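You operate a simulated robot arm through the tools that you are given. There is no shell and no other tool.

You run a simulated robot arm. Do the job below in one go: nothing can be reset, and whatever is moved stays where it is left.

Task
Stop the analyser's soak, clear it and put the tray back on top of the machine.
Fine: one press each; stop before the drawer opens, shut it again.
Where things are to end (x, y in the base frame): slide tray within 60 mm of [710, 310].
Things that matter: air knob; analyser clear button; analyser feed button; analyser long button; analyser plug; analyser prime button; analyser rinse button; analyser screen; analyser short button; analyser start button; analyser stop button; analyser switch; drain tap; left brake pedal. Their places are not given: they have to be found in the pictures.

It is judged by the outcome, as a careful person would: the job done as asked, and still so three seconds after it is handed in. It fails if anything else is knocked over, pushed out of place, dropped, spilled or broken.

Robot
A 6-joint arm with a two-finger parallel gripper, fixed in place. Base frame: the origin is at the foot of the arm, x ahead of it, y to its left, z up. Lengths are in mm, angles in degrees, forces in N, time in s.
Its first joint turns from -115.0 to 115.0 degrees. Payload 3.43 kg.
The TCP is the grasp point between the finger pads, 34 mm short of the fingertips. In the tool frame z runs along the fingers and y along their closing line. Largest opening 128 mm; finger width 24, thickness 12; the body of the gripper, 48 by 130 mm, starts 96 mm behind the TCP.
Orientation is told as [roll, pitch, yaw] about the base's x, y, z axes, in that order, counted from this pose: with the fingers straight down and closing along the base's y, the tool's x points along the base's -x, its y along +y and its z along -z.

Tools
- The arm moves only by the tool apply_moves. Its argument "plan" is a list of rows, each an object (a shift or turn left out is 0, a gripper value left out holds the last) with "linear": the shift along the base's x, y, z in mm, a list of three; "dr": the turn, a rotation vector about the base's x, y, z in degrees, a list of three; "fingers": the closure, from 0 (fully open) to 1 (shut). In form: [{"linear": [x, y, z], "dr": [ax, ay, az], "fingers": fingers}, ...]. A call has 1 to 20 rows; each row shifts and turns the commanded pose from where the row before left it. Rows are played at 5 a second. More than 50 mm and 8.6 degrees between two rows, or a gripper value outside its range, and nothing of the call is played. Where a pose cannot be reached the arm comes as near as it can. A force on the tool above 40 N (or 10 N above the force at the start of the call, whichever is more), or a blocked arm, ends the call early, and 0.2 s more pass. Each finger travels about 153 mm/s and halts on what it meets, pressing with about 27 N; the grip force reading is that of the motor and also rises with nothing between the fingers. The clock runs only during rows and for 0.2 s after the last one: add rows that do not move to give the fingers time. The reply holds the time, the measured pose of the TCP, the force on the tool along the base axes, the opening and the grip force, in the units named above and with some noise, with the torque about the TCP (base axes, N m) and any sound that the robot's microphone picked up.
- Cameras (640 x 400 px; columns grow to the right, rows downward): "scene" is fixed at [221, 498, 1522.8]; the picture's right is [-0.60, -0.80, 0.00], its down [-0.55, 0.41, -0.73] and it looks along [0.58, -0.43, -0.69] (base axes); focal length 214 px, centre (320, 200). "wrist" rides on the gripper at [76, -11, -160] in the tool frame; the picture's right is [0.15, 0.99, 0.00], its down [-0.88, 0.13, -0.46] and it looks along [-0.45, 0.07, 0.89] (tool axes); focal length 234 px, centre (320, 200).
- snapshot(camera): a new picture of that camera. No time passes.
- move_column(by): slides the trunk up (or, below 0, down) by that many mm; the arm rides with it, the base frame stays. It gives what a move gives, with no picture.
- locate(camera, pixels): for up to 12 pixels [column, row] of the newest picture of that camera ("zoom" is the newest enlarged one), the place [x, y, z] in the base frame of the surface seen there, good to about 2 mm. No time passes.
- enlarge(camera, box): a new picture of the part [left, top, right, bottom] of that camera's present view, enlarged. No time passes.
- finish_job(): hands the job in; it is judged then, once.

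Unless the task says otherwise, let go and move clear before handing in.

The tools are called after ">>>" as a command line: name --argument value ..., lists and objects as JSON in quotes. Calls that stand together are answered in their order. apply_moves: Moves the arm, as the interface text tells. Its arguments: {"type":"object","properties":{"plan":{"type":"array","items":{"type":"object","properties":{"linear":{"type":"array","items":{"type":"number"}},"dr":{"type":"array","items":{"type":"number"}},"fingers":{"type":"number"}}}}},"required":["plan"]} The other tools are called the same way: move_column (by) slides the trunk up or down; snapshot (camera) takes a picture; locate (camera, pixels) gives the place of the surface under pixels of a picture; enlarge (camera, box) takes an enlarged picture of a part of a camera's view; finish_job () hands the job in.

At the start:

```text
time_s: 0.0
tool_pos: [383.1, 69.3, 1364.7]
tcp_rot: [-0.1, -0.1, 0.0]
contact_force: [0.3, -0.2, 0.3]
ft_torque: [0.03, -0.03, -0.01]
finger_gap: 128.2
grip_force: 0.0
trunk travel left (down, up): [-875.0, 115.0]
```

scene: 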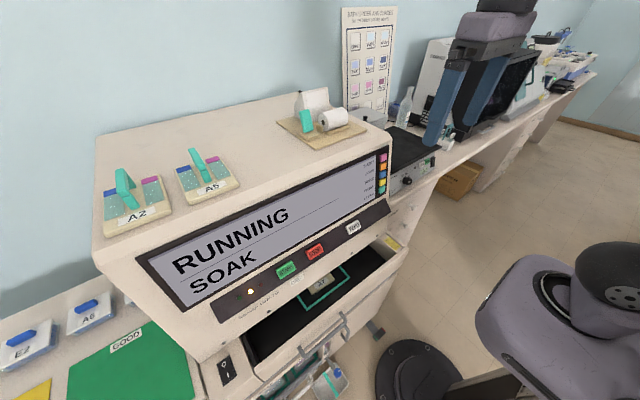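
wrist: 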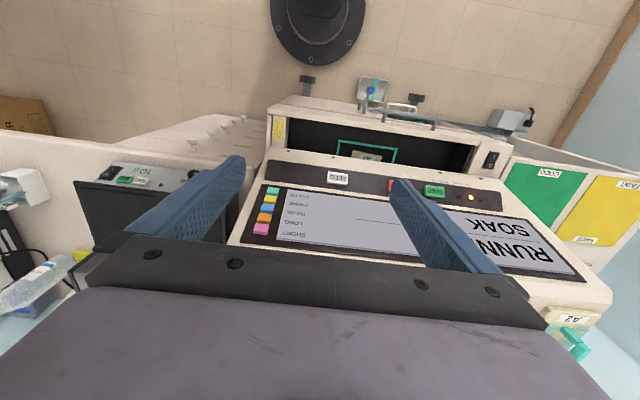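

The first pictures show the analyser screen reading RUNNING SOAK, with a row of buttons below it and an open-looking bay with a tray under it. I'll enlarge the relevant parts before moving anything.

>>> enlarge --camera "scene" --box '[200, 200, 420, 338]'

>>> enlarge --camera "scene" --box '[330, 130, 430, 193]'

>>> enlarge --camera "scene" --box '[330, 0, 410, 130]'

>>> enlarge --camera "wrist" --box '[230, 70, 550, 270]'

>>> enlarge --camera "scene" --box '[80, 80, 260, 240]'

>>> enlarge --camera "scene" --box '[190, 290, 400, 400]'

```text
2.90 times, centred on (310, 269) of scene
```

zoom: 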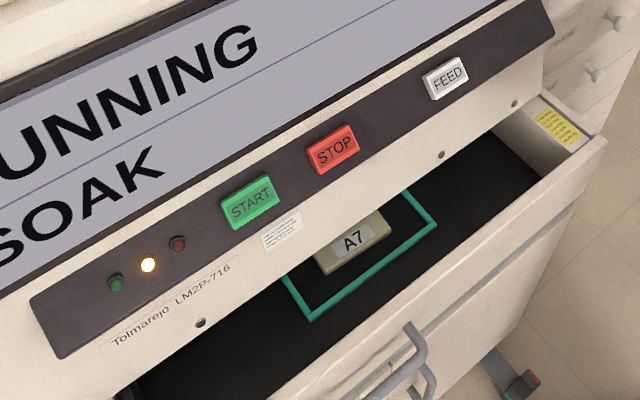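

```text
6.35 times, centred on (380, 162) of scene
```

zoom: 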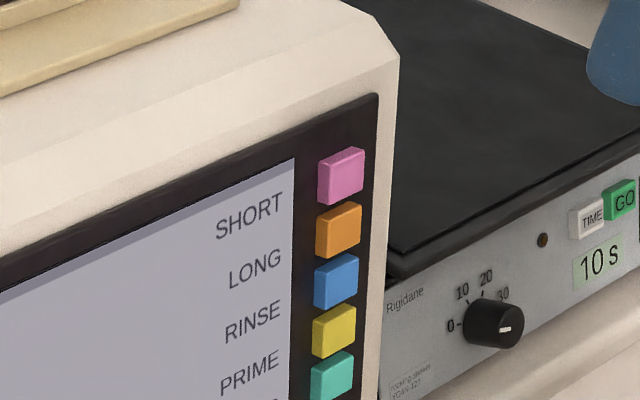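

```text
3.08 times, centred on (370, 65) of scene
```

zoom: 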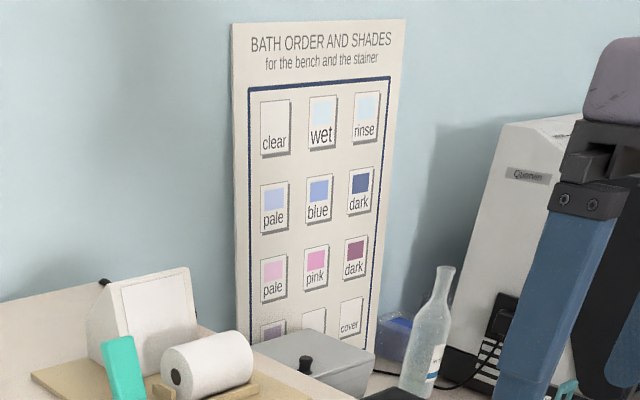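

```text
2.00 times, centred on (390, 170) of wrist
```

zoom: 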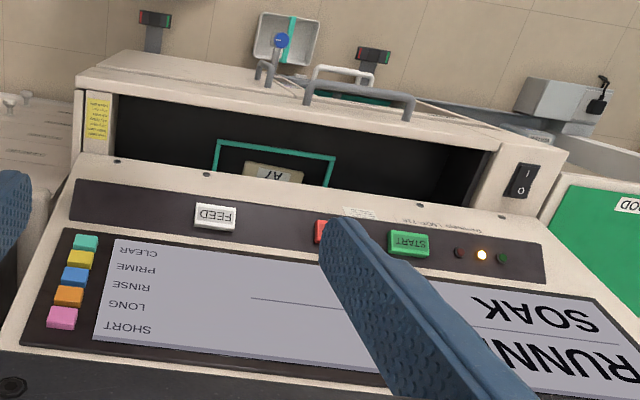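

```text
2.50 times, centred on (170, 160) of scene
```

zoom: 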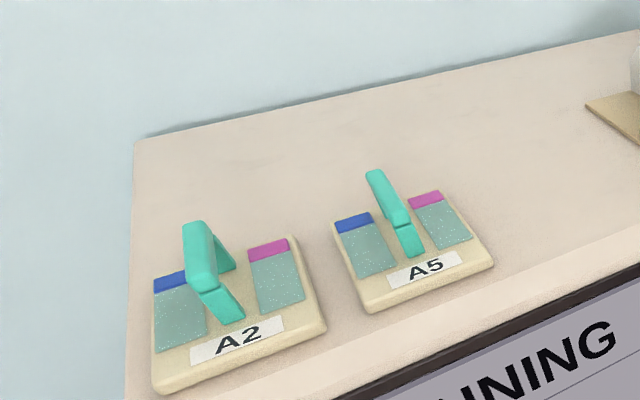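

```text
3.05 times, centred on (295, 345) of scene
```

zoom: 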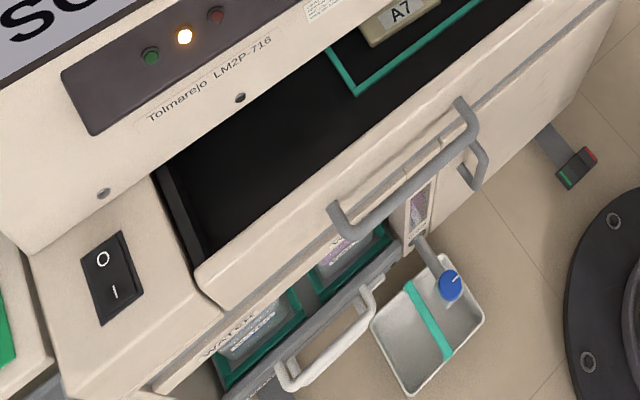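

The colour keys beside the screen line up with SHORT, LONG, RINSE, PRIME and CLEAR (teal, lowest), with STOP as the red button. Next I'll measure places on the front panel, drawer, tray and top.

>>> locate --camera "scene" --pixels '[[315, 251], [286, 270], [353, 227], [383, 158], [382, 191], [381, 182], [322, 282], [330, 318], [346, 316], [305, 350], [400, 245], [262, 371]]'

>>> locate --camera "scene" --pixels '[[125, 185], [197, 160], [150, 215], [215, 190], [105, 235], [390, 140], [97, 140], [295, 92], [305, 120], [335, 115], [270, 130], [240, 190]]'

>>> enlarge --camera "scene" --box '[375, 225, 415, 250]'

>>> enlarge --camera "scene" --box '[285, 265, 355, 309]'

```text
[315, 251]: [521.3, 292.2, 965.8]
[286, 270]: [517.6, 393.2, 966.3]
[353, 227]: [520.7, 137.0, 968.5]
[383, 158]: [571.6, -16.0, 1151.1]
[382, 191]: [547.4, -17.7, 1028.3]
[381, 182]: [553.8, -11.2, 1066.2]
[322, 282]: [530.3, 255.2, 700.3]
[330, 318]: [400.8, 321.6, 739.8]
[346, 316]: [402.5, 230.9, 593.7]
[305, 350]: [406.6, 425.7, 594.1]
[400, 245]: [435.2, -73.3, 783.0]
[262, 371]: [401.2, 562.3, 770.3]
```

```text
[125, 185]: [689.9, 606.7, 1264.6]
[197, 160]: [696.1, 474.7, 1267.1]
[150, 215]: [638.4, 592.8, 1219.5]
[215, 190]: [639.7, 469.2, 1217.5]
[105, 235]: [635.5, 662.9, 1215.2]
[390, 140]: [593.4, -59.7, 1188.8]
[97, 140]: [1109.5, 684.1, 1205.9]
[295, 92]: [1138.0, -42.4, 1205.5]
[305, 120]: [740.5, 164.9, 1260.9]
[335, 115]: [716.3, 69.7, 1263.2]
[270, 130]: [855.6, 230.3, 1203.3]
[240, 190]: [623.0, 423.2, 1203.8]
```

```text
16.00 times, centred on (395, 238) of scene
```

zoom: 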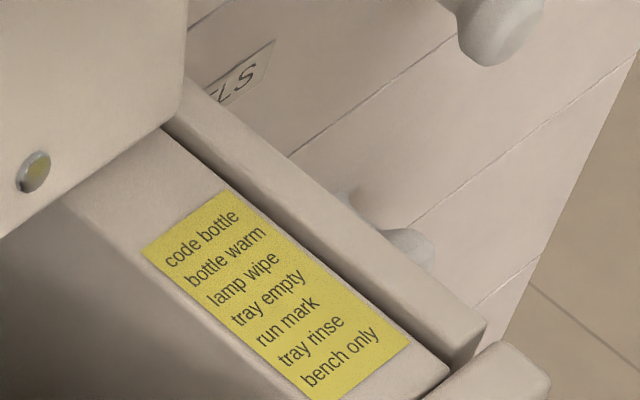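

```text
9.09 times, centred on (320, 287) of scene
```

zoom: 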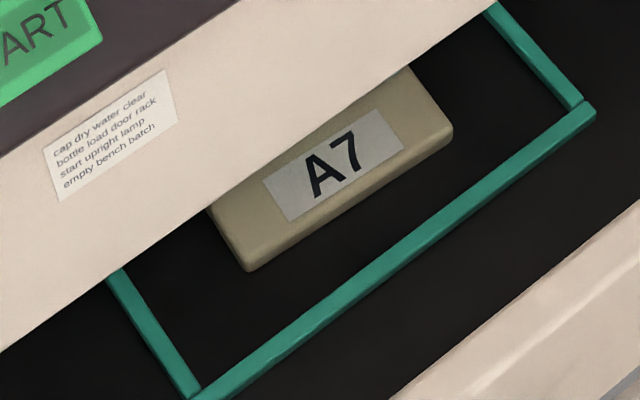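

STOP's face is at about (521, 292, 966) and the teal CLEAR key at about (547, -18, 1028). The panel leans back about 15°, so I'll tilt the tool to point forward up high, in free air, with the fingers shut.

>>> apply_moves --plan '[{"linear": [0, 20, 0], "dr": [0, -7.5, 0], "fingers": 1}, {"linear": [0, 20, 0], "dr": [0, -7.5, 0]}, {"linear": [0, 20, 0], "dr": [0, -7.5, 0]}, {"linear": [0, 20, 0], "dr": [0, -7.5, 0]}, {"linear": [0, 20, 0], "dr": [0, -7.5, 0]}, {"linear": [0, 20, 0], "dr": [0, -7.5, 0]}, {"linear": [0, 20, 0], "dr": [0, -7.5, 0]}, {"linear": [0, 20, 0], "dr": [0, -7.5, 0]}, {"linear": [0, 20, 0], "dr": [0, -7.5, 0]}, {"linear": [0, 20, 0], "dr": [0, -7.5, 0]}, {"linear": [0, 0, 0]}]'

```text
time_s: 2.4
tool_pos: [385.6, 270.9, 1367.3]
tcp_rot: [0.2, -75.1, -0.2]
contact_force: [-0.1, -0.9, -0.4]
ft_torque: [-0.02, 0.01, 0.02]
finger_gap: 0.0
grip_force: 27.5
out of reach, approached as far as the arm can: row 6
trunk travel left (down, up): [-875.0, 115.0]
```

The tilt worked; the pose is now [0, -75, 0] at (386, 271, 1367). I'll lower the trunk so the tool comes level with the buttons, keeping about 100 mm away from the panel.

>>> move_column --by -200

>>> snapshot --camera "scene"

>>> snapshot --camera "wrist"

```text
time_s: 4.6
tool_pos: [386.7, 273.3, 1165.1]
tcp_rot: [0.1, -75.0, -0.2]
contact_force: [-0.9, -0.3, -0.1]
ft_torque: [0.06, 0.0, 0.03]
finger_gap: 0.1
grip_force: 27.3
trunk travel left (down, up): [-675.0, 315.0]
```

```text
taken
```

scene: 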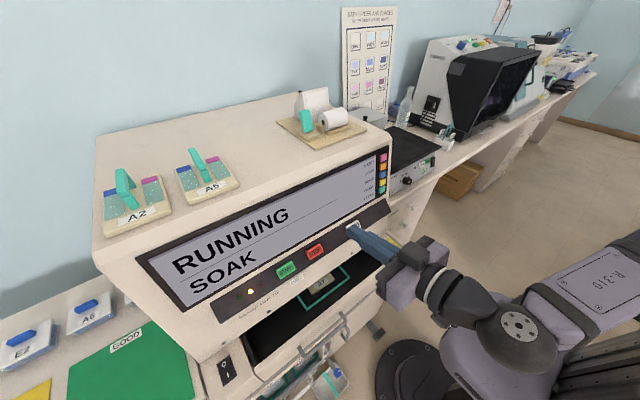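

```text
taken
```

wrist: 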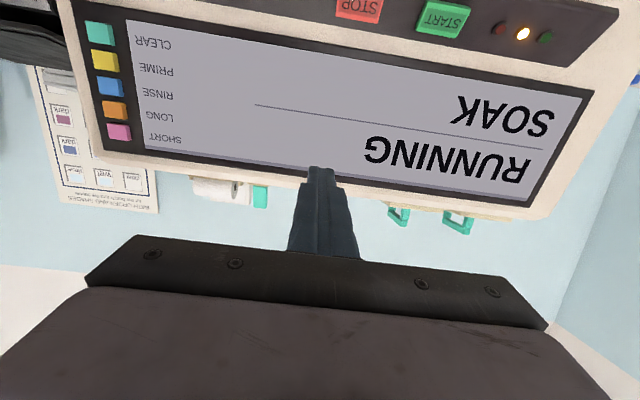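

The wrist view shows the keys clearly and upside-down: teal at (99,33), yellow (104,60), STOP at (358,8). I'll measure their corners from here and lower the trunk a bit more to see STOP fully.

>>> locate --camera "wrist" --pixels '[[99, 33], [88, 25], [112, 42], [104, 60], [93, 53], [117, 70], [110, 86], [118, 132], [358, 8], [445, 18], [75, 60], [130, 60]]'

>>> move_column --by -175

>>> snapshot --camera "wrist"

```text
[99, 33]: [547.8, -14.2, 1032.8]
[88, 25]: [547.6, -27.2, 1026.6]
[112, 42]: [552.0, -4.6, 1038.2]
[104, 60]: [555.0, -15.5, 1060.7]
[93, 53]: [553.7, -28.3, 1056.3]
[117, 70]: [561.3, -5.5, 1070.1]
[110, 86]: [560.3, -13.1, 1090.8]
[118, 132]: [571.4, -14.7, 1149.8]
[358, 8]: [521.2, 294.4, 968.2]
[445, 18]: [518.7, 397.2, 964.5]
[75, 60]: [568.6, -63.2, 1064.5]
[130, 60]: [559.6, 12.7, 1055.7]
```

```text
time_s: 6.5
tool_pos: [386.2, 272.9, 991.9]
tcp_rot: [0.1, -75.0, -0.1]
contact_force: [-0.2, 1.1, -0.8]
ft_torque: [-0.03, -0.02, 0.0]
finger_gap: 0.0
grip_force: 27.2
trunk travel left (down, up): [-500.0, 490.0]
```

```text
taken
```

wrist: 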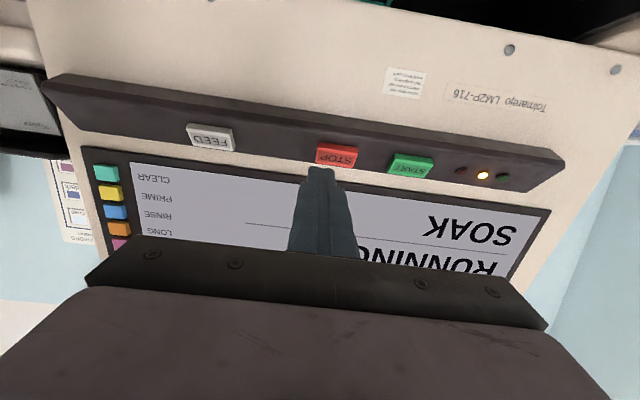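

>>> enlarge --camera "wrist" --box '[290, 120, 390, 183]'

>>> locate --camera "wrist" --pixels '[[338, 155], [319, 148], [356, 149], [322, 162], [354, 162], [300, 148], [338, 135], [338, 172], [404, 80], [560, 130], [321, 172]]'

>>> enlarge --camera "wrist" --box '[370, 55, 440, 99]'

```text
6.35 times, centred on (340, 152) of wrist
```

zoom: 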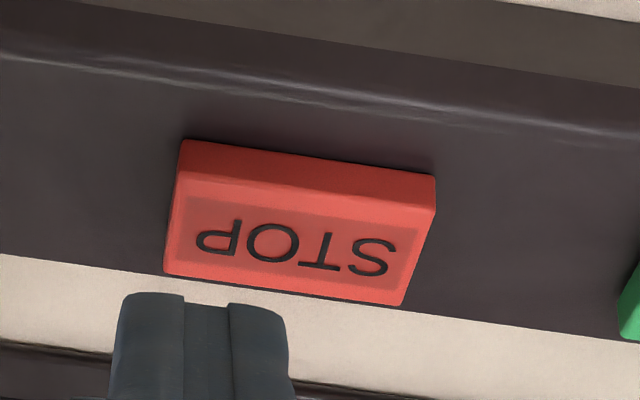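

```text
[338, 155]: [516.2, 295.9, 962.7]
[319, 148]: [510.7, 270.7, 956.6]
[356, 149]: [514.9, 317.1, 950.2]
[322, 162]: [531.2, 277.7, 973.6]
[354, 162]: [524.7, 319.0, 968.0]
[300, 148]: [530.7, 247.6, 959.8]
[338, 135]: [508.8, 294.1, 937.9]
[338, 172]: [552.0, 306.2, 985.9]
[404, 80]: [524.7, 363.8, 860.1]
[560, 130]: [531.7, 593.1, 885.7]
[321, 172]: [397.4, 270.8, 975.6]
```

```text
9.09 times, centred on (405, 77) of wrist
```

zoom: 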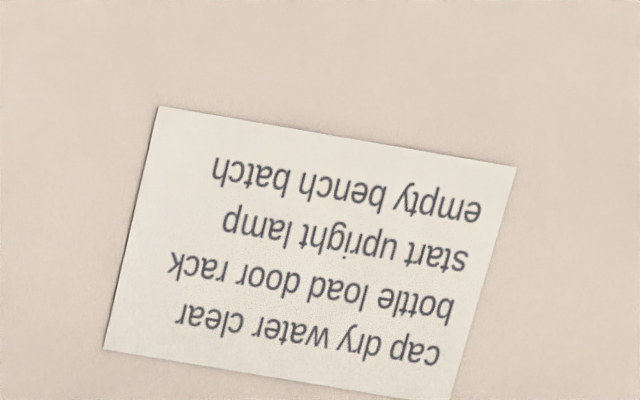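

>>> enlarge --camera "wrist" --box '[290, 120, 390, 183]'

>>> locate --camera "zoom" --pixels '[[300, 195], [295, 280], [290, 240], [190, 190], [180, 260], [415, 225], [395, 290], [300, 165], [100, 60], [100, 180], [100, 240], [500, 300]]'

```text
6.35 times, centred on (340, 152) of wrist
```

zoom: 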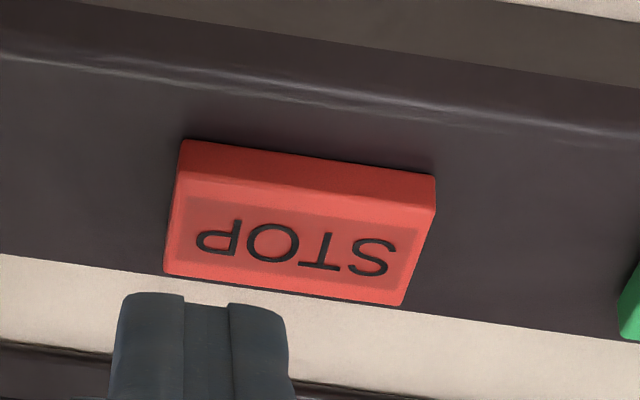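

```text
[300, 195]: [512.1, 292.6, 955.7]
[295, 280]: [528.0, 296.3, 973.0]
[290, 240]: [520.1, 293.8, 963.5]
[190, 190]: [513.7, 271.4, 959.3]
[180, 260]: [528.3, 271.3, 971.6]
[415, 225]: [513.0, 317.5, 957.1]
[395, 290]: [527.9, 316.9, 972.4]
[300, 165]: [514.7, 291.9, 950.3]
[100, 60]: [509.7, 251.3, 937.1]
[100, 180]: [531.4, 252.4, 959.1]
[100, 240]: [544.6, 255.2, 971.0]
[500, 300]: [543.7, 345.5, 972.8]
```

The close-ups show STOP sits on a strip leaning about 45°, face centre ≈ (520, 294, 964). I'll turn the tool to match that (tilt -45°) and hover about 40 mm short along the press line.

>>> apply_moves --plan '[{"linear": [10, 5.3, 12], "dr": [0, 7.5, 0], "fingers": 1}, {"linear": [20, 5.3, 12], "dr": [0, 7.5, 0]}, {"linear": [25, 5.3, 0.4], "dr": [0, 7.5, 0]}, {"linear": [26.5, 5.3, 0], "dr": [0, 7.5, 0]}, {}]'

>>> snapshot --camera "wrist"

```text
time_s: 7.7
tool_pos: [467.5, 293.0, 1013.5]
tcp_rot: [0.0, -44.9, 0.0]
contact_force: [-0.4, -0.3, 0.4]
ft_torque: [-0.01, 0.01, -0.01]
finger_gap: 0.1
grip_force: 26.9
trunk travel left (down, up): [-500.0, 490.0]
```

```text
taken
```

wrist: 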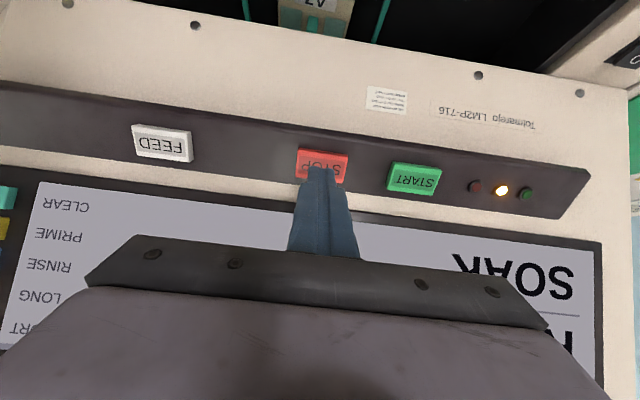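

The tips are about 38 mm from STOP and lined up with it. I'll approach to a few millimetres short first.

>>> apply_moves --plan '[{"linear": [12, 0, -9]}, {"linear": [11, 0, -10]}, {}]'

>>> enlarge --camera "wrist" --box '[270, 130, 370, 193]'

```text
time_s: 8.5
tool_pos: [489.8, 292.7, 995.4]
tcp_rot: [-0.1, -45.0, 0.0]
contact_force: [0.8, -0.6, -0.5]
ft_torque: [-0.02, 0.02, 0.02]
finger_gap: 0.2
grip_force: 27.7
trunk travel left (down, up): [-500.0, 490.0]
```

```text
6.35 times, centred on (320, 162) of wrist
```

zoom: 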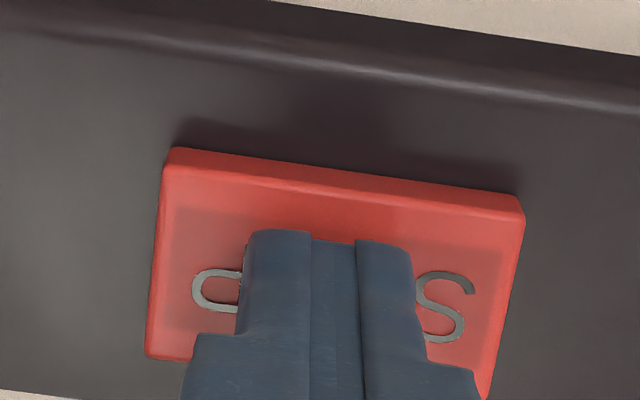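

The tips are centred on the red button about 10 mm off it. I'll press in slow small steps and watch the force.

>>> apply_moves --plan '[{"linear": [2.8, 0, -2.8]}, {"linear": [2.8, 0, -2.8]}, {"linear": [1.4, 0, -1.4]}, {"linear": [1.0, 0, -1.0]}, {"linear": [1.0, 0, -1.0]}]'

>>> snapshot --camera "scene"

```text
time_s: 9.7
tool_pos: [497.5, 293.3, 988.0]
tcp_rot: [0.1, -45.0, -0.1]
contact_force: [-6.4, -1.4, 2.5]
ft_torque: [-0.03, 0.1, 0.0]
finger_gap: 0.0
grip_force: 27.3
trunk travel left (down, up): [-500.0, 490.0]
heard: click
```

```text
taken
```

scene: 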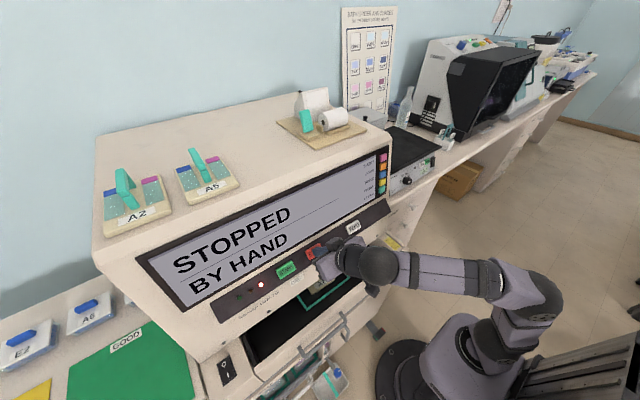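

The click came and the screen now reads STOPPED BY HAND. I'll back straight off and carry the tool over towards the CLEAR key, turning to face it.

>>> apply_moves --plan '[{"linear": [-15, 0, 15]}, {"linear": [-30, 0, 25]}, {"linear": [-20, -30, 5], "dr": [0, -6.7, 0]}, {"linear": [0, -45, 2], "dr": [0, -6.7, 0]}, {"linear": [0, -45, 2], "dr": [0, -6.7, 0]}, {"linear": [0, -45, 2], "dr": [0, -6.7, 0]}, {"linear": [0, -45, 2], "dr": [0, -6.7, 0]}, {"linear": [0, -45, 2]}, {"linear": [0, -45, 2]}, {}]'

>>> snapshot --camera "wrist"

>>> snapshot --camera "scene"

```text
time_s: 11.6
tool_pos: [521.1, 118.5, 1040.4]
tcp_rot: [3.1, -78.6, -0.9]
contact_force: [-31.9, 6.6, 1.0]
ft_torque: [0.07, 0.22, -0.08]
finger_gap: 0.0
grip_force: 27.2
out of reach, approached as far as the arm can: row 5, 6, 7, 8, 9
trunk travel left (down, up): [-500.0, 490.0]
stopped in row 9: the force on the tool passed its limit at 58 N (the readings are from after the stop); the commanded pose is now the measured one
```

```text
taken
```

wrist: 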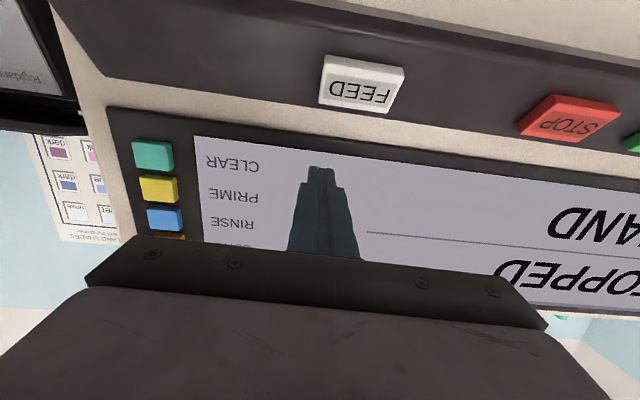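

```text
taken
```

scene: 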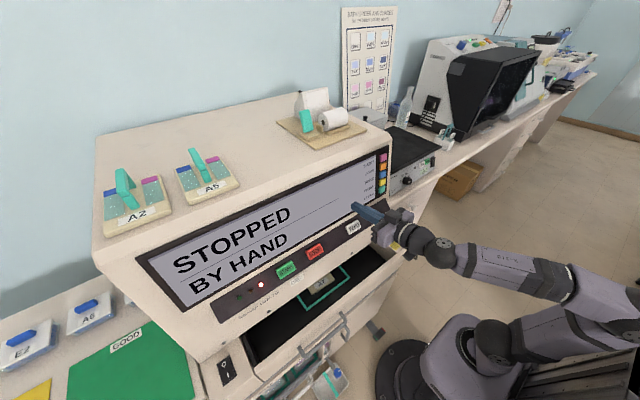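

The arm could not fold close enough for that path and drifted forward until the fingertips pressed on the screen glass near (318,170); the screen still reads STOPPED. I'll look at the arm's geometry before backing off.

>>> locate --camera "scene" --pixels '[[490, 335], [455, 345], [600, 290], [450, 255], [440, 255], [500, 262], [420, 370], [560, 280], [410, 235], [625, 340]]'

>>> enlarge --camera "scene" --box '[340, 180, 640, 400]'

>>> enlarge --camera "wrist" --box '[260, 130, 390, 212]'

```text
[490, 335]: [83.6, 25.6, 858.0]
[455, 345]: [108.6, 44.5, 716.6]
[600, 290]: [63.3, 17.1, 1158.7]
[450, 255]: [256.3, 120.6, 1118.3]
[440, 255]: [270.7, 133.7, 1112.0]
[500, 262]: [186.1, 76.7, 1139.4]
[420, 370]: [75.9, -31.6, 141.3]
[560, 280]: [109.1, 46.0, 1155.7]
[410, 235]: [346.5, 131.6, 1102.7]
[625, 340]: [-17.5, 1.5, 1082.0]
```

```text
1.82 times, centred on (490, 290) of scene
```

zoom: 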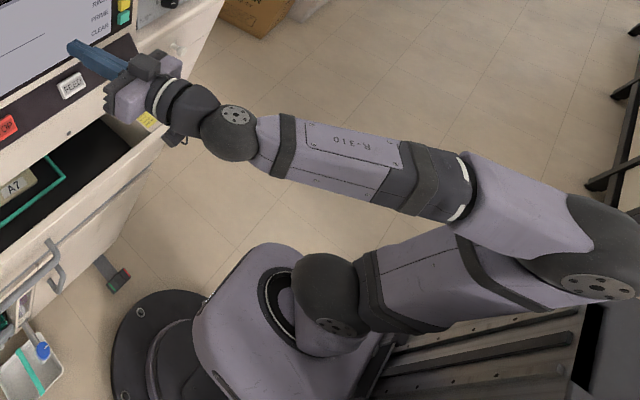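

```text
4.88 times, centred on (325, 171) of wrist
```

zoom: 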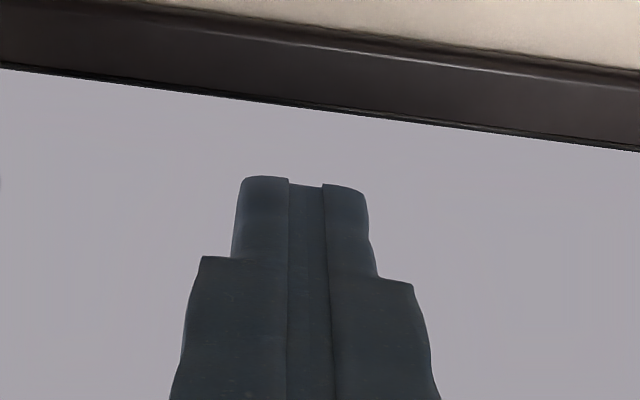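

The shoulder sits at about z 850 and the wrist is too close to it, so lowering the trunk relative to the tool should help. First I'll ease off the screen with small steps away and towards +y, where the arm had room.

>>> apply_moves --plan '[{"linear": [-4, 2, 4]}, {"linear": [-6, 4, 6]}, {"linear": [-8, 10, 6]}, {"linear": [-10, 15, 5]}, {}]'

```text
time_s: 12.8
tool_pos: [506.9, 151.6, 1057.5]
tcp_rot: [2.2, -78.1, -0.5]
contact_force: [0.6, -0.3, -0.8]
ft_torque: [-0.01, -0.01, -0.03]
finger_gap: 0.0
grip_force: 26.6
out of reach, approached as far as the arm can: row 1, 2
trunk travel left (down, up): [-500.0, 490.0]
```

The tool is free again (force near zero). I'll raise the arm up along the front while drawing back, which also opens the fold angle.

>>> apply_moves --plan '[{"linear": [-5, 0, 40]}, {"linear": [-10, 0, 40]}, {"linear": [-10, 0, 40]}, {"linear": [-15, 0, 40]}, {"linear": [-15, 0, 40]}, {}]'

>>> enlarge --camera "scene" --box '[100, 60, 420, 330]'

```text
time_s: 14.2
tool_pos: [452.3, 154.0, 1261.3]
tcp_rot: [2.2, -78.2, -0.4]
contact_force: [-0.6, 0.4, 1.0]
ft_torque: [-0.02, 0.0, 0.0]
finger_gap: 0.0
grip_force: 26.6
out of reach, approached as far as the arm can: row 1
trunk travel left (down, up): [-500.0, 490.0]
```

```text
1.48 times, centred on (260, 195) of scene
```

zoom: 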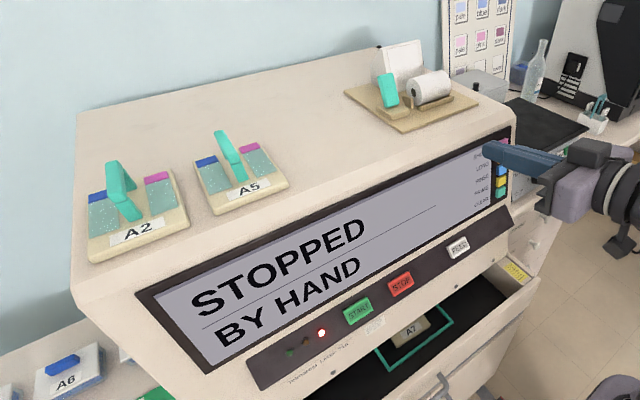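

The screen and surroundings look intact. I'll now shift across to y ≈ -16 at this height, square up the small twist, then lower the trunk.

>>> apply_moves --plan '[{"linear": [0, -42, 0], "dr": [0, 0, -1.1]}, {"linear": [0, -42, 0], "dr": [0, 0, -1.1]}, {"linear": [0, -42, 0]}, {"linear": [0, -42, 0]}, {}]'

```text
time_s: 15.4
tool_pos: [467.7, -11.6, 1272.3]
tcp_rot: [2.2, -78.1, -2.6]
contact_force: [0.6, -1.1, -0.7]
ft_torque: [0.01, 0.03, 0.02]
finger_gap: 0.0
grip_force: 27.2
out of reach, approached as far as the arm can: row 2, 3
trunk travel left (down, up): [-500.0, 490.0]
```

Still near the fold limit here, so I'll raise the arm another 120 mm before dropping the trunk by more.

>>> apply_moves --plan '[{"linear": [-3, 0, 40]}, {"linear": [-3, 0, 40]}, {"linear": [-4, 0, 40]}, {}]'

>>> move_column --by -200

>>> snapshot --camera "wrist"

>>> snapshot --camera "scene"

```text
time_s: 16.4
tool_pos: [453.1, -11.3, 1354.8]
tcp_rot: [2.5, -78.2, -2.8]
contact_force: [-0.9, 0.8, -0.7]
ft_torque: [0.0, -0.02, 0.01]
finger_gap: 0.1
grip_force: 26.9
out of reach, approached as far as the arm can: row 3
trunk travel left (down, up): [-500.0, 490.0]
```

```text
time_s: 18.6
tool_pos: [453.5, -11.7, 1154.7]
tcp_rot: [2.4, -78.2, -2.8]
contact_force: [-0.1, 0.0, 0.0]
ft_torque: [0.03, 0.03, 0.01]
finger_gap: 0.0
grip_force: 26.6
trunk travel left (down, up): [-300.0, 690.0]
```

```text
taken
```

wrist: 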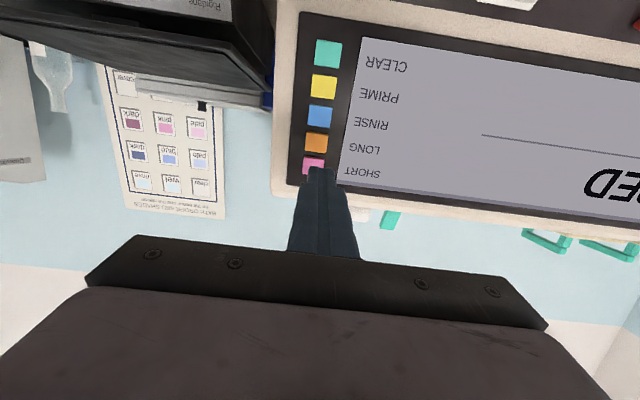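

```text
taken
```

scene: 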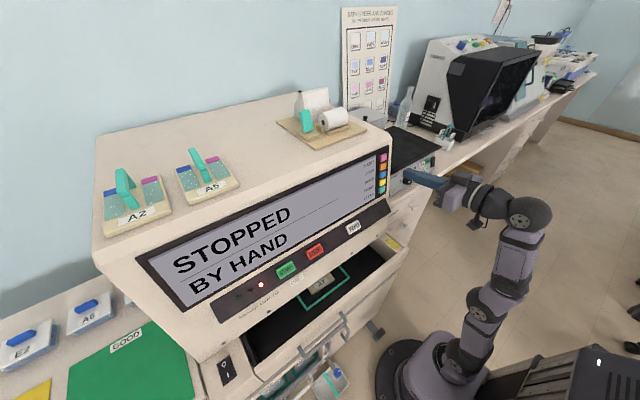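

The tool now faces the key column from about 60 mm away with the arm well clear of its fold limit. I'll lower the trunk the last 108 mm to bring the tips level with the teal CLEAR key at (327,53).

>>> locate --camera "wrist" --pixels '[[327, 53], [316, 43], [339, 42], [316, 64], [340, 65], [323, 86], [323, 78], [323, 97]]'

>>> move_column --by -108

>>> enlarge --camera "wrist" --box '[260, 110, 420, 210]'

```text
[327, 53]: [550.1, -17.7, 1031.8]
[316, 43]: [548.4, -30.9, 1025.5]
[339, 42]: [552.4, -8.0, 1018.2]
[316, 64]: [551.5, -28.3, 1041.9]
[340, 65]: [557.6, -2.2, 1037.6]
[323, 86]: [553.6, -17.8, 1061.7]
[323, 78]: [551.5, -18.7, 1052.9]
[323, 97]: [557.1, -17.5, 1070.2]
```

```text
time_s: 20.0
tool_pos: [454.4, -10.9, 1046.0]
tcp_rot: [2.3, -78.1, -2.8]
contact_force: [-0.5, -0.2, 0.1]
ft_torque: [0.03, 0.01, 0.01]
finger_gap: 0.0
grip_force: 27.1
trunk travel left (down, up): [-192.0, 798.0]
```

```text
4.00 times, centred on (340, 160) of wrist
```

zoom: 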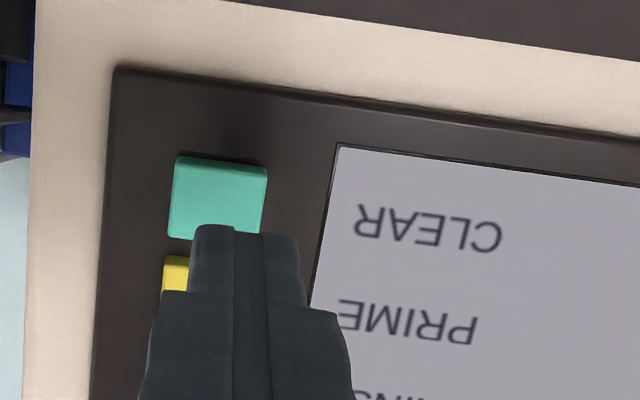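

CLEAR's face centre is (550, -17, 1031) and the tips are about 62 mm short, 6 mm to the left. I'll line up and approach to roughly 12 mm off, keeping below the yellow key.

>>> apply_moves --plan '[{"linear": [10, -6, 1]}, {"linear": [20, 0, -4]}, {"linear": [19, 0, -4]}, {}]'

>>> enlarge --camera "wrist" --box '[260, 110, 420, 210]'

```text
time_s: 21.0
tool_pos: [502.2, -17.3, 1033.0]
tcp_rot: [2.4, -78.4, -2.8]
contact_force: [-0.2, 0.3, -0.4]
ft_torque: [-0.02, 0.04, -0.01]
finger_gap: 0.2
grip_force: 27.2
out of reach, approached as far as the arm can: row 1
trunk travel left (down, up): [-192.0, 798.0]
```

```text
4.00 times, centred on (340, 160) of wrist
```

zoom: 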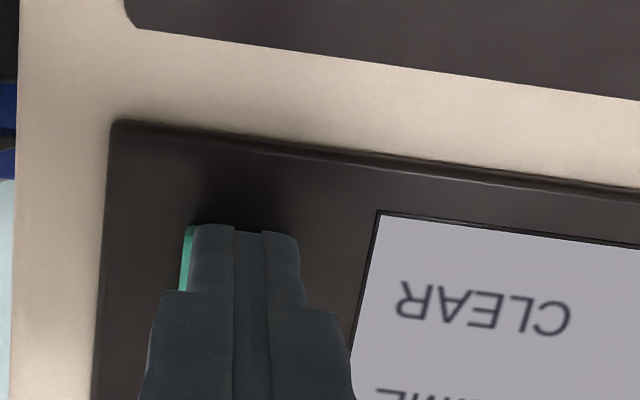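

The tips now hide the teal key, a sliver showing at (187,258) of the zoom, so I'm about 3 mm left and 4 mm low. I'll trim that and go to just short of contact.

>>> apply_moves --plan '[{"linear": [0, -3, 5]}, {"linear": [7, 0, -1]}, {}]'

>>> enlarge --camera "wrist" --box '[260, 110, 420, 210]'

>>> enlarge --camera "scene" --box '[350, 150, 410, 210]'

```text
time_s: 21.8
tool_pos: [507.1, -19.5, 1028.9]
tcp_rot: [2.3, -78.2, -2.8]
contact_force: [0.6, -0.1, -0.1]
ft_torque: [0.03, 0.02, 0.01]
finger_gap: 0.0
grip_force: 27.2
out of reach, approached as far as the arm can: row 1
trunk travel left (down, up): [-192.0, 798.0]
```

```text
4.00 times, centred on (340, 160) of wrist
```

zoom: 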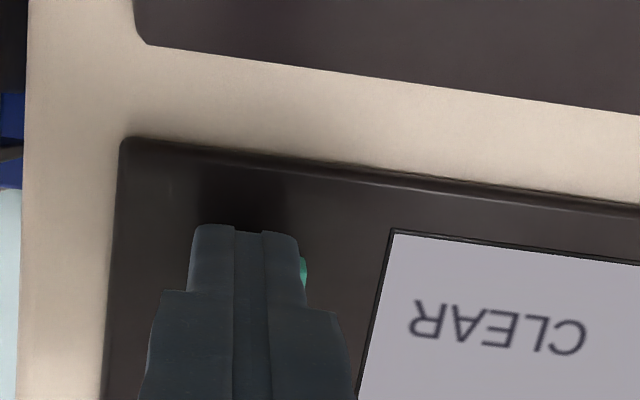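

```text
6.67 times, centred on (380, 180) of scene
```

zoom: 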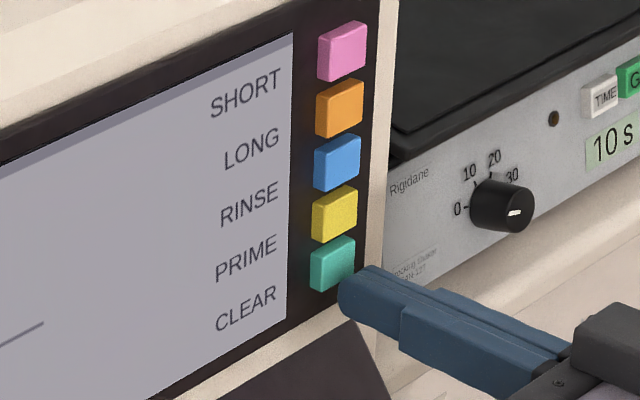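

The arm is at its upper stretch limit here (it sagged to z 1029), so I'll back off, lower the arm 40 mm relative to the trunk, and raise the trunk to compensate.

>>> apply_moves --plan '[{"linear": [-20, 1.5, 0]}, {"linear": [-5, 0, -20]}, {"linear": [0, 0, -20]}, {}]'

>>> move_column --by 51

>>> enlarge --camera "wrist" --box '[260, 110, 420, 210]'

```text
time_s: 22.8
tool_pos: [481.4, -18.3, 990.9]
tcp_rot: [2.4, -78.2, -2.8]
contact_force: [0.4, -0.5, 0.2]
ft_torque: [0.0, -0.03, 0.03]
finger_gap: 0.1
grip_force: 26.9
trunk travel left (down, up): [-192.0, 798.0]
```

```text
time_s: 23.7
tool_pos: [481.0, -17.1, 1041.1]
tcp_rot: [2.2, -78.1, -2.9]
contact_force: [-0.3, -0.5, -0.5]
ft_torque: [0.0, -0.01, -0.02]
finger_gap: 0.0
grip_force: 26.8
trunk travel left (down, up): [-243.0, 747.0]
```

```text
4.00 times, centred on (340, 160) of wrist
```

zoom: 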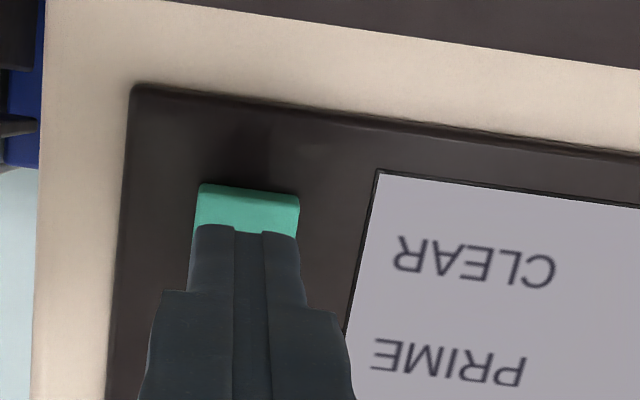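

Now centred sideways on teal. Advancing to about 10 mm off.

>>> apply_moves --plan '[{"linear": [13, 0, -1]}, {"linear": [13, 0, -2]}, {}]'

>>> enlarge --camera "wrist" --box '[260, 110, 420, 210]'

>>> enlarge --camera "scene" --box '[350, 150, 410, 210]'

```text
time_s: 24.5
tool_pos: [507.9, -18.2, 1037.9]
tcp_rot: [2.3, -78.1, -2.8]
contact_force: [0.2, 0.0, 0.1]
ft_torque: [-0.06, 0.03, 0.01]
finger_gap: 0.0
grip_force: 27.0
trunk travel left (down, up): [-243.0, 747.0]
```

```text
4.00 times, centred on (340, 160) of wrist
```

zoom: 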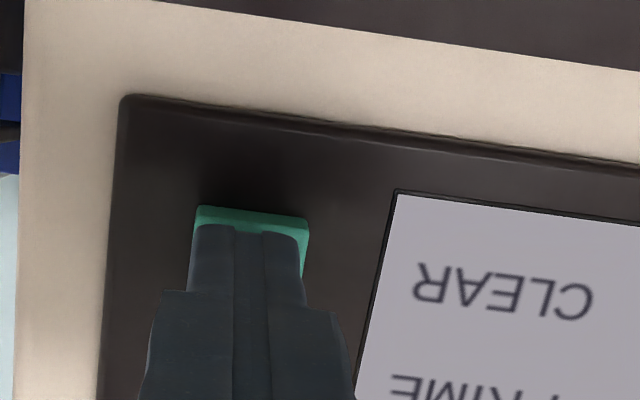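

```text
6.67 times, centred on (380, 180) of scene
```

zoom: 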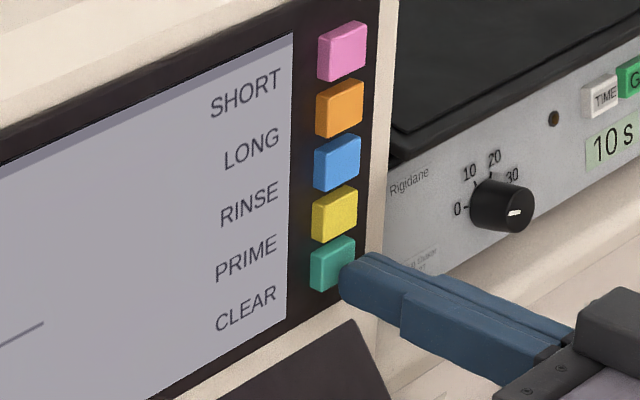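

Aligned: only teal is in front of the tips, with yellow clear above. Pressing in slowly now.

>>> apply_moves --plan '[{"linear": [3, 1, -0.6]}, {"linear": [3, 0, -0.6]}, {"linear": [1.5, 0, -0.3]}, {"linear": [1, 0, -0.2]}, {"linear": [1, 0, -0.2]}]'

>>> enlarge --camera "scene" --box '[130, 130, 410, 310]'

```text
time_s: 25.7
tool_pos: [516.5, -17.4, 1037.2]
tcp_rot: [2.4, -78.2, -2.8]
contact_force: [-3.6, -0.5, 0.1]
ft_torque: [0.0, 0.02, -0.01]
finger_gap: 0.0
grip_force: 26.6
trunk travel left (down, up): [-243.0, 747.0]
heard: click
```

```text
2.22 times, centred on (270, 220) of scene
```

zoom: 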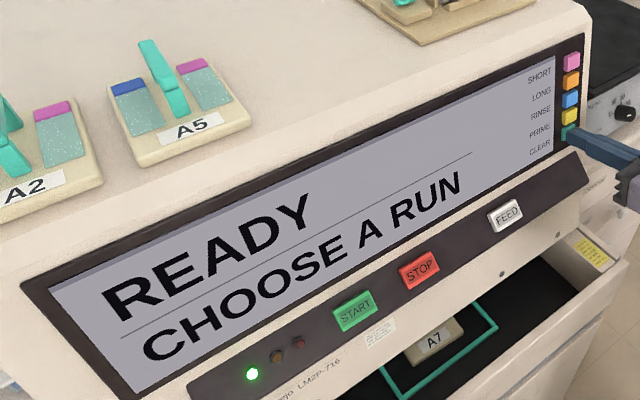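

The screen now reads READY / CHOOSE A RUN with the green lamp lit, so STOP and CLEAR have each been pressed once. I'll back straight off, then raise the trunk to get a look into the drawer.

>>> apply_moves --plan '[{"linear": [-15, 0, 3]}, {"linear": [-25, 0, 4]}, {}]'

>>> move_column --by 250

>>> enlarge --camera "scene" --box '[155, 130, 255, 240]'

>>> locate --camera "zoom" --pixels '[[320, 200]]'

```text
time_s: 26.5
tool_pos: [475.7, -17.4, 1043.9]
tcp_rot: [2.3, -78.2, -2.6]
contact_force: [-0.4, 0.0, -0.3]
ft_torque: [0.0, 0.01, -0.02]
finger_gap: 0.2
grip_force: 27.7
trunk travel left (down, up): [-243.0, 747.0]
```

```text
time_s: 29.1
tool_pos: [477.4, -18.5, 1293.9]
tcp_rot: [2.3, -78.2, -2.8]
contact_force: [-0.4, -1.1, 0.8]
ft_torque: [-0.02, 0.0, -0.02]
finger_gap: 0.0
grip_force: 27.1
trunk travel left (down, up): [-493.0, 497.0]
```

```text
3.64 times, centred on (205, 185) of scene
```

zoom: 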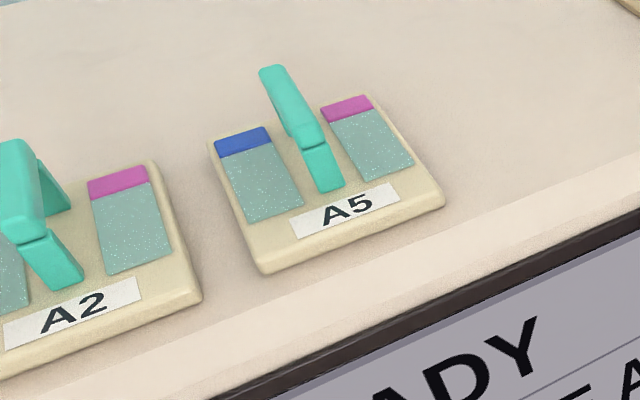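

```text
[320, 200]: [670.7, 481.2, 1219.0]
```

The tray handle is a bridge running along x, so gripping across y works at any tool pitch. I'll measure A5's dimensions as a model and move to view the drawer.

>>> locate --camera "zoom" --pixels '[[275, 72], [310, 130], [295, 95], [315, 150], [330, 188], [300, 142], [326, 138], [212, 140], [370, 97], [440, 200], [262, 268], [250, 180]]'

>>> apply_moves --plan '[{"linear": [-5, 40, -10], "dr": [0, 5, 0]}, {"linear": [-10, 45, -20], "dr": [0, 7, 0]}, {"linear": [-10, 45, -20], "dr": [0, 7, 0]}, {"linear": [-10, 45, -20], "dr": [0, 7, 0]}, {"linear": [-10, 45, -20], "dr": [0, 7, 0]}, {"linear": [0, 45, -20]}, {"linear": [0, 40, -20]}, {}]'

>>> snapshot --camera "wrist"

```text
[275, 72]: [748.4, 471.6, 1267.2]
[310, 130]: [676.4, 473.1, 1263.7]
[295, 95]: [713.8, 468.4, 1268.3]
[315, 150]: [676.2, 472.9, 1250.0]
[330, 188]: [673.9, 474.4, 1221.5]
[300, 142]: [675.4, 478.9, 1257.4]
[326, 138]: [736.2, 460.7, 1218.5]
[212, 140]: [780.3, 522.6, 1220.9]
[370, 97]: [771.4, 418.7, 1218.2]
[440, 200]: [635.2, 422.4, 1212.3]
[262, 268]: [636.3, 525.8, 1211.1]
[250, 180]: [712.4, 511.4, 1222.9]
```

```text
refused: row 2 steps farther than a row can; nothing moved
```

```text
taken
```

wrist: 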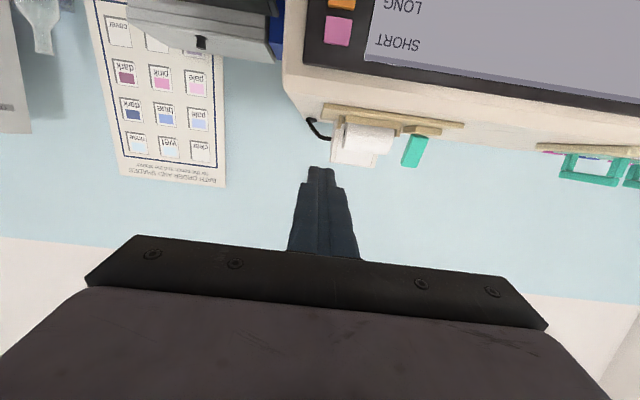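

A5 gives the tray model: 144 × 106 mm, handle bar 75 mm long along x, top about 47 mm above the plate. The move was refused for a row being slightly too long; repeating with shorter steps.

>>> apply_moves --plan '[{"linear": [-5, 40, -10], "dr": [0, 5, 0]}, {"linear": [-8, 42, -18], "dr": [0, 7, 0]}, {"linear": [-8, 42, -18], "dr": [0, 7, 0]}, {"linear": [-8, 42, -18], "dr": [0, 7, 0]}, {"linear": [-8, 42, -18], "dr": [0, 7, 0]}, {"linear": [-8, 42, -20]}, {"linear": [-8, 42, -20]}, {}]'

>>> snapshot --camera "wrist"

>>> snapshot --camera "scene"

```text
time_s: 30.9
tool_pos: [409.9, 260.4, 1139.7]
tcp_rot: [0.2, -45.2, -0.8]
contact_force: [-0.3, 0.4, 0.0]
ft_torque: [0.01, 0.02, 0.0]
finger_gap: 0.0
grip_force: 27.4
out of reach, approached as far as the arm can: row 4, 5
trunk travel left (down, up): [-493.0, 497.0]
```

```text
taken
```

wrist: 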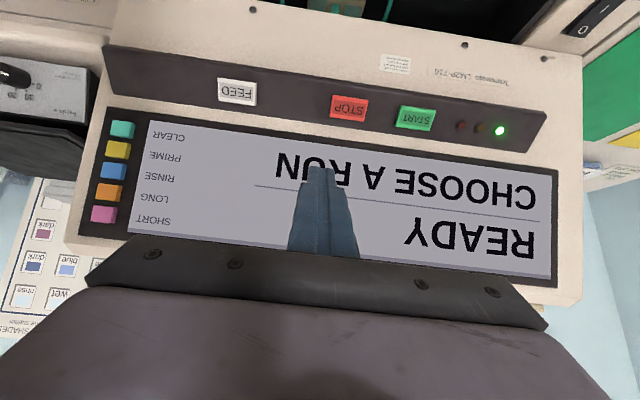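

```text
taken
```

scene: 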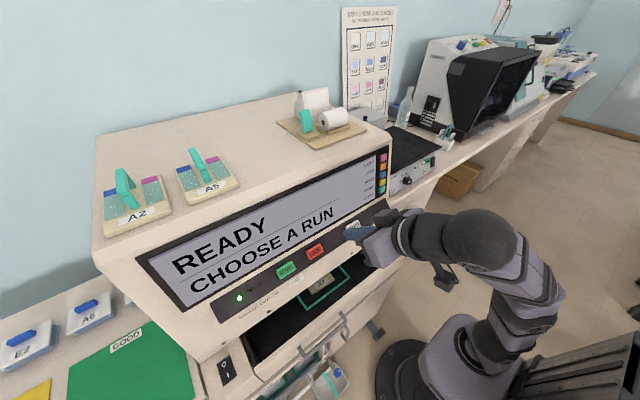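

The camera sees mostly the screen from here. I'll lower the trunk 200 mm to look into the drawer (tips will stay about 130 mm above its front).

>>> move_column --by -200

>>> snapshot --camera "wrist"

```text
time_s: 33.1
tool_pos: [409.8, 260.4, 940.0]
tcp_rot: [0.2, -45.2, -0.8]
contact_force: [0.3, -0.4, -0.3]
ft_torque: [0.0, -0.01, 0.02]
finger_gap: 0.0
grip_force: 27.0
trunk travel left (down, up): [-293.0, 697.0]
```

```text
taken
```

wrist: 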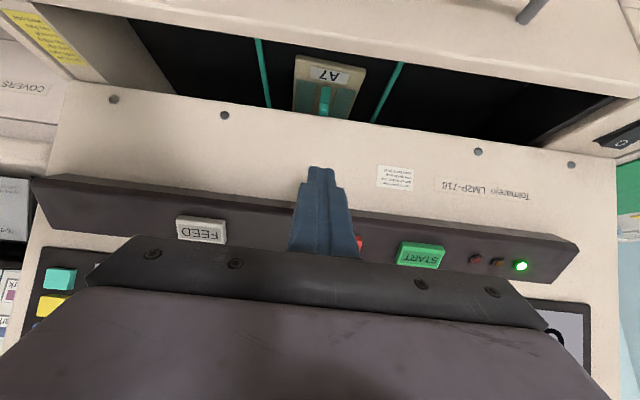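

>>> locate --camera "wrist" --pixels '[[330, 75], [325, 97], [325, 110], [295, 60], [365, 68], [262, 60], [395, 75], [225, 115], [225, 123], [300, 115], [450, 75], [200, 70]]'

>>> locate --camera "wrist" --pixels '[[430, 55], [200, 15], [620, 95], [300, 20], [530, 10], [85, 80], [110, 10], [600, 130], [430, 30], [345, 135], [150, 60], [580, 100]]'

>>> enlarge --camera "wrist" --box '[240, 30, 420, 143]'

>>> locate --camera "scene" --pixels '[[298, 352], [304, 347], [347, 313], [345, 322], [325, 333], [300, 358], [351, 330], [390, 260], [250, 375], [320, 350]]'

>>> enlarge --camera "scene" --box '[240, 240, 420, 400]'

```text
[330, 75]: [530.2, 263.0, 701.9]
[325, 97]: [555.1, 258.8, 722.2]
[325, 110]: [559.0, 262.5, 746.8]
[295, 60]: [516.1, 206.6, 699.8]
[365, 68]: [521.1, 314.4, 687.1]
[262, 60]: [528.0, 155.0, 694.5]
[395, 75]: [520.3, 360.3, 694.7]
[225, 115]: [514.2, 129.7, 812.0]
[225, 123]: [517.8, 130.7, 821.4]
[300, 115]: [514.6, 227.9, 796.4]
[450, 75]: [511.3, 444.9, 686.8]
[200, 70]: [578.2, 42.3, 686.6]
```

```text
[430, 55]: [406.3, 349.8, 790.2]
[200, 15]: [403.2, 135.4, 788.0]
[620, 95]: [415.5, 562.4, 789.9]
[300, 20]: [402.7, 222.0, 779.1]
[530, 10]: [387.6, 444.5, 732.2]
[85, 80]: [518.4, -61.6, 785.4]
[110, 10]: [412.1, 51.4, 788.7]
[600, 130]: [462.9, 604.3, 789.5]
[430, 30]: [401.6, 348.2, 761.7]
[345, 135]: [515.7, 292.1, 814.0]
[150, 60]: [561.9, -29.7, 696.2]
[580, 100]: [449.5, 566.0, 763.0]
```

```text
3.54 times, centred on (330, 86) of wrist
```

zoom: 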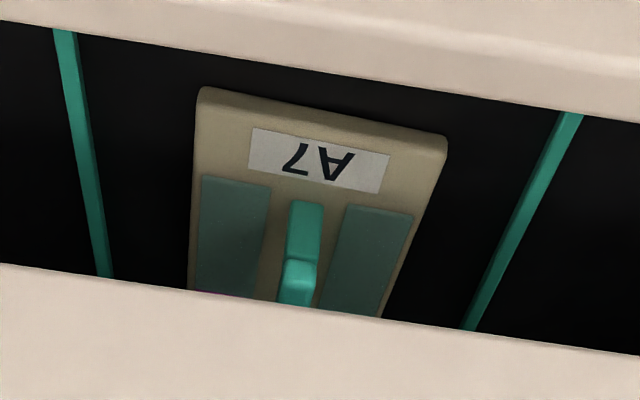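

```text
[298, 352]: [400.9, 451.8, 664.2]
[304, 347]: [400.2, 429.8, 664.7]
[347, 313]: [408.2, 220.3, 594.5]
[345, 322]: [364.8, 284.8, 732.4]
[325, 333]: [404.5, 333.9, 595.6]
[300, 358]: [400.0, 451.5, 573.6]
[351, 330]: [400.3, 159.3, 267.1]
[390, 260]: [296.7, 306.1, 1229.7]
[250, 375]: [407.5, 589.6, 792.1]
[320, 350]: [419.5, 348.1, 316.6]
```

```text
2.50 times, centred on (330, 320) of scene
```

zoom: 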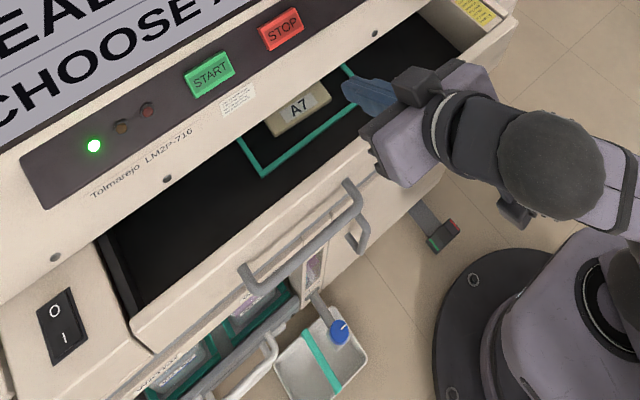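

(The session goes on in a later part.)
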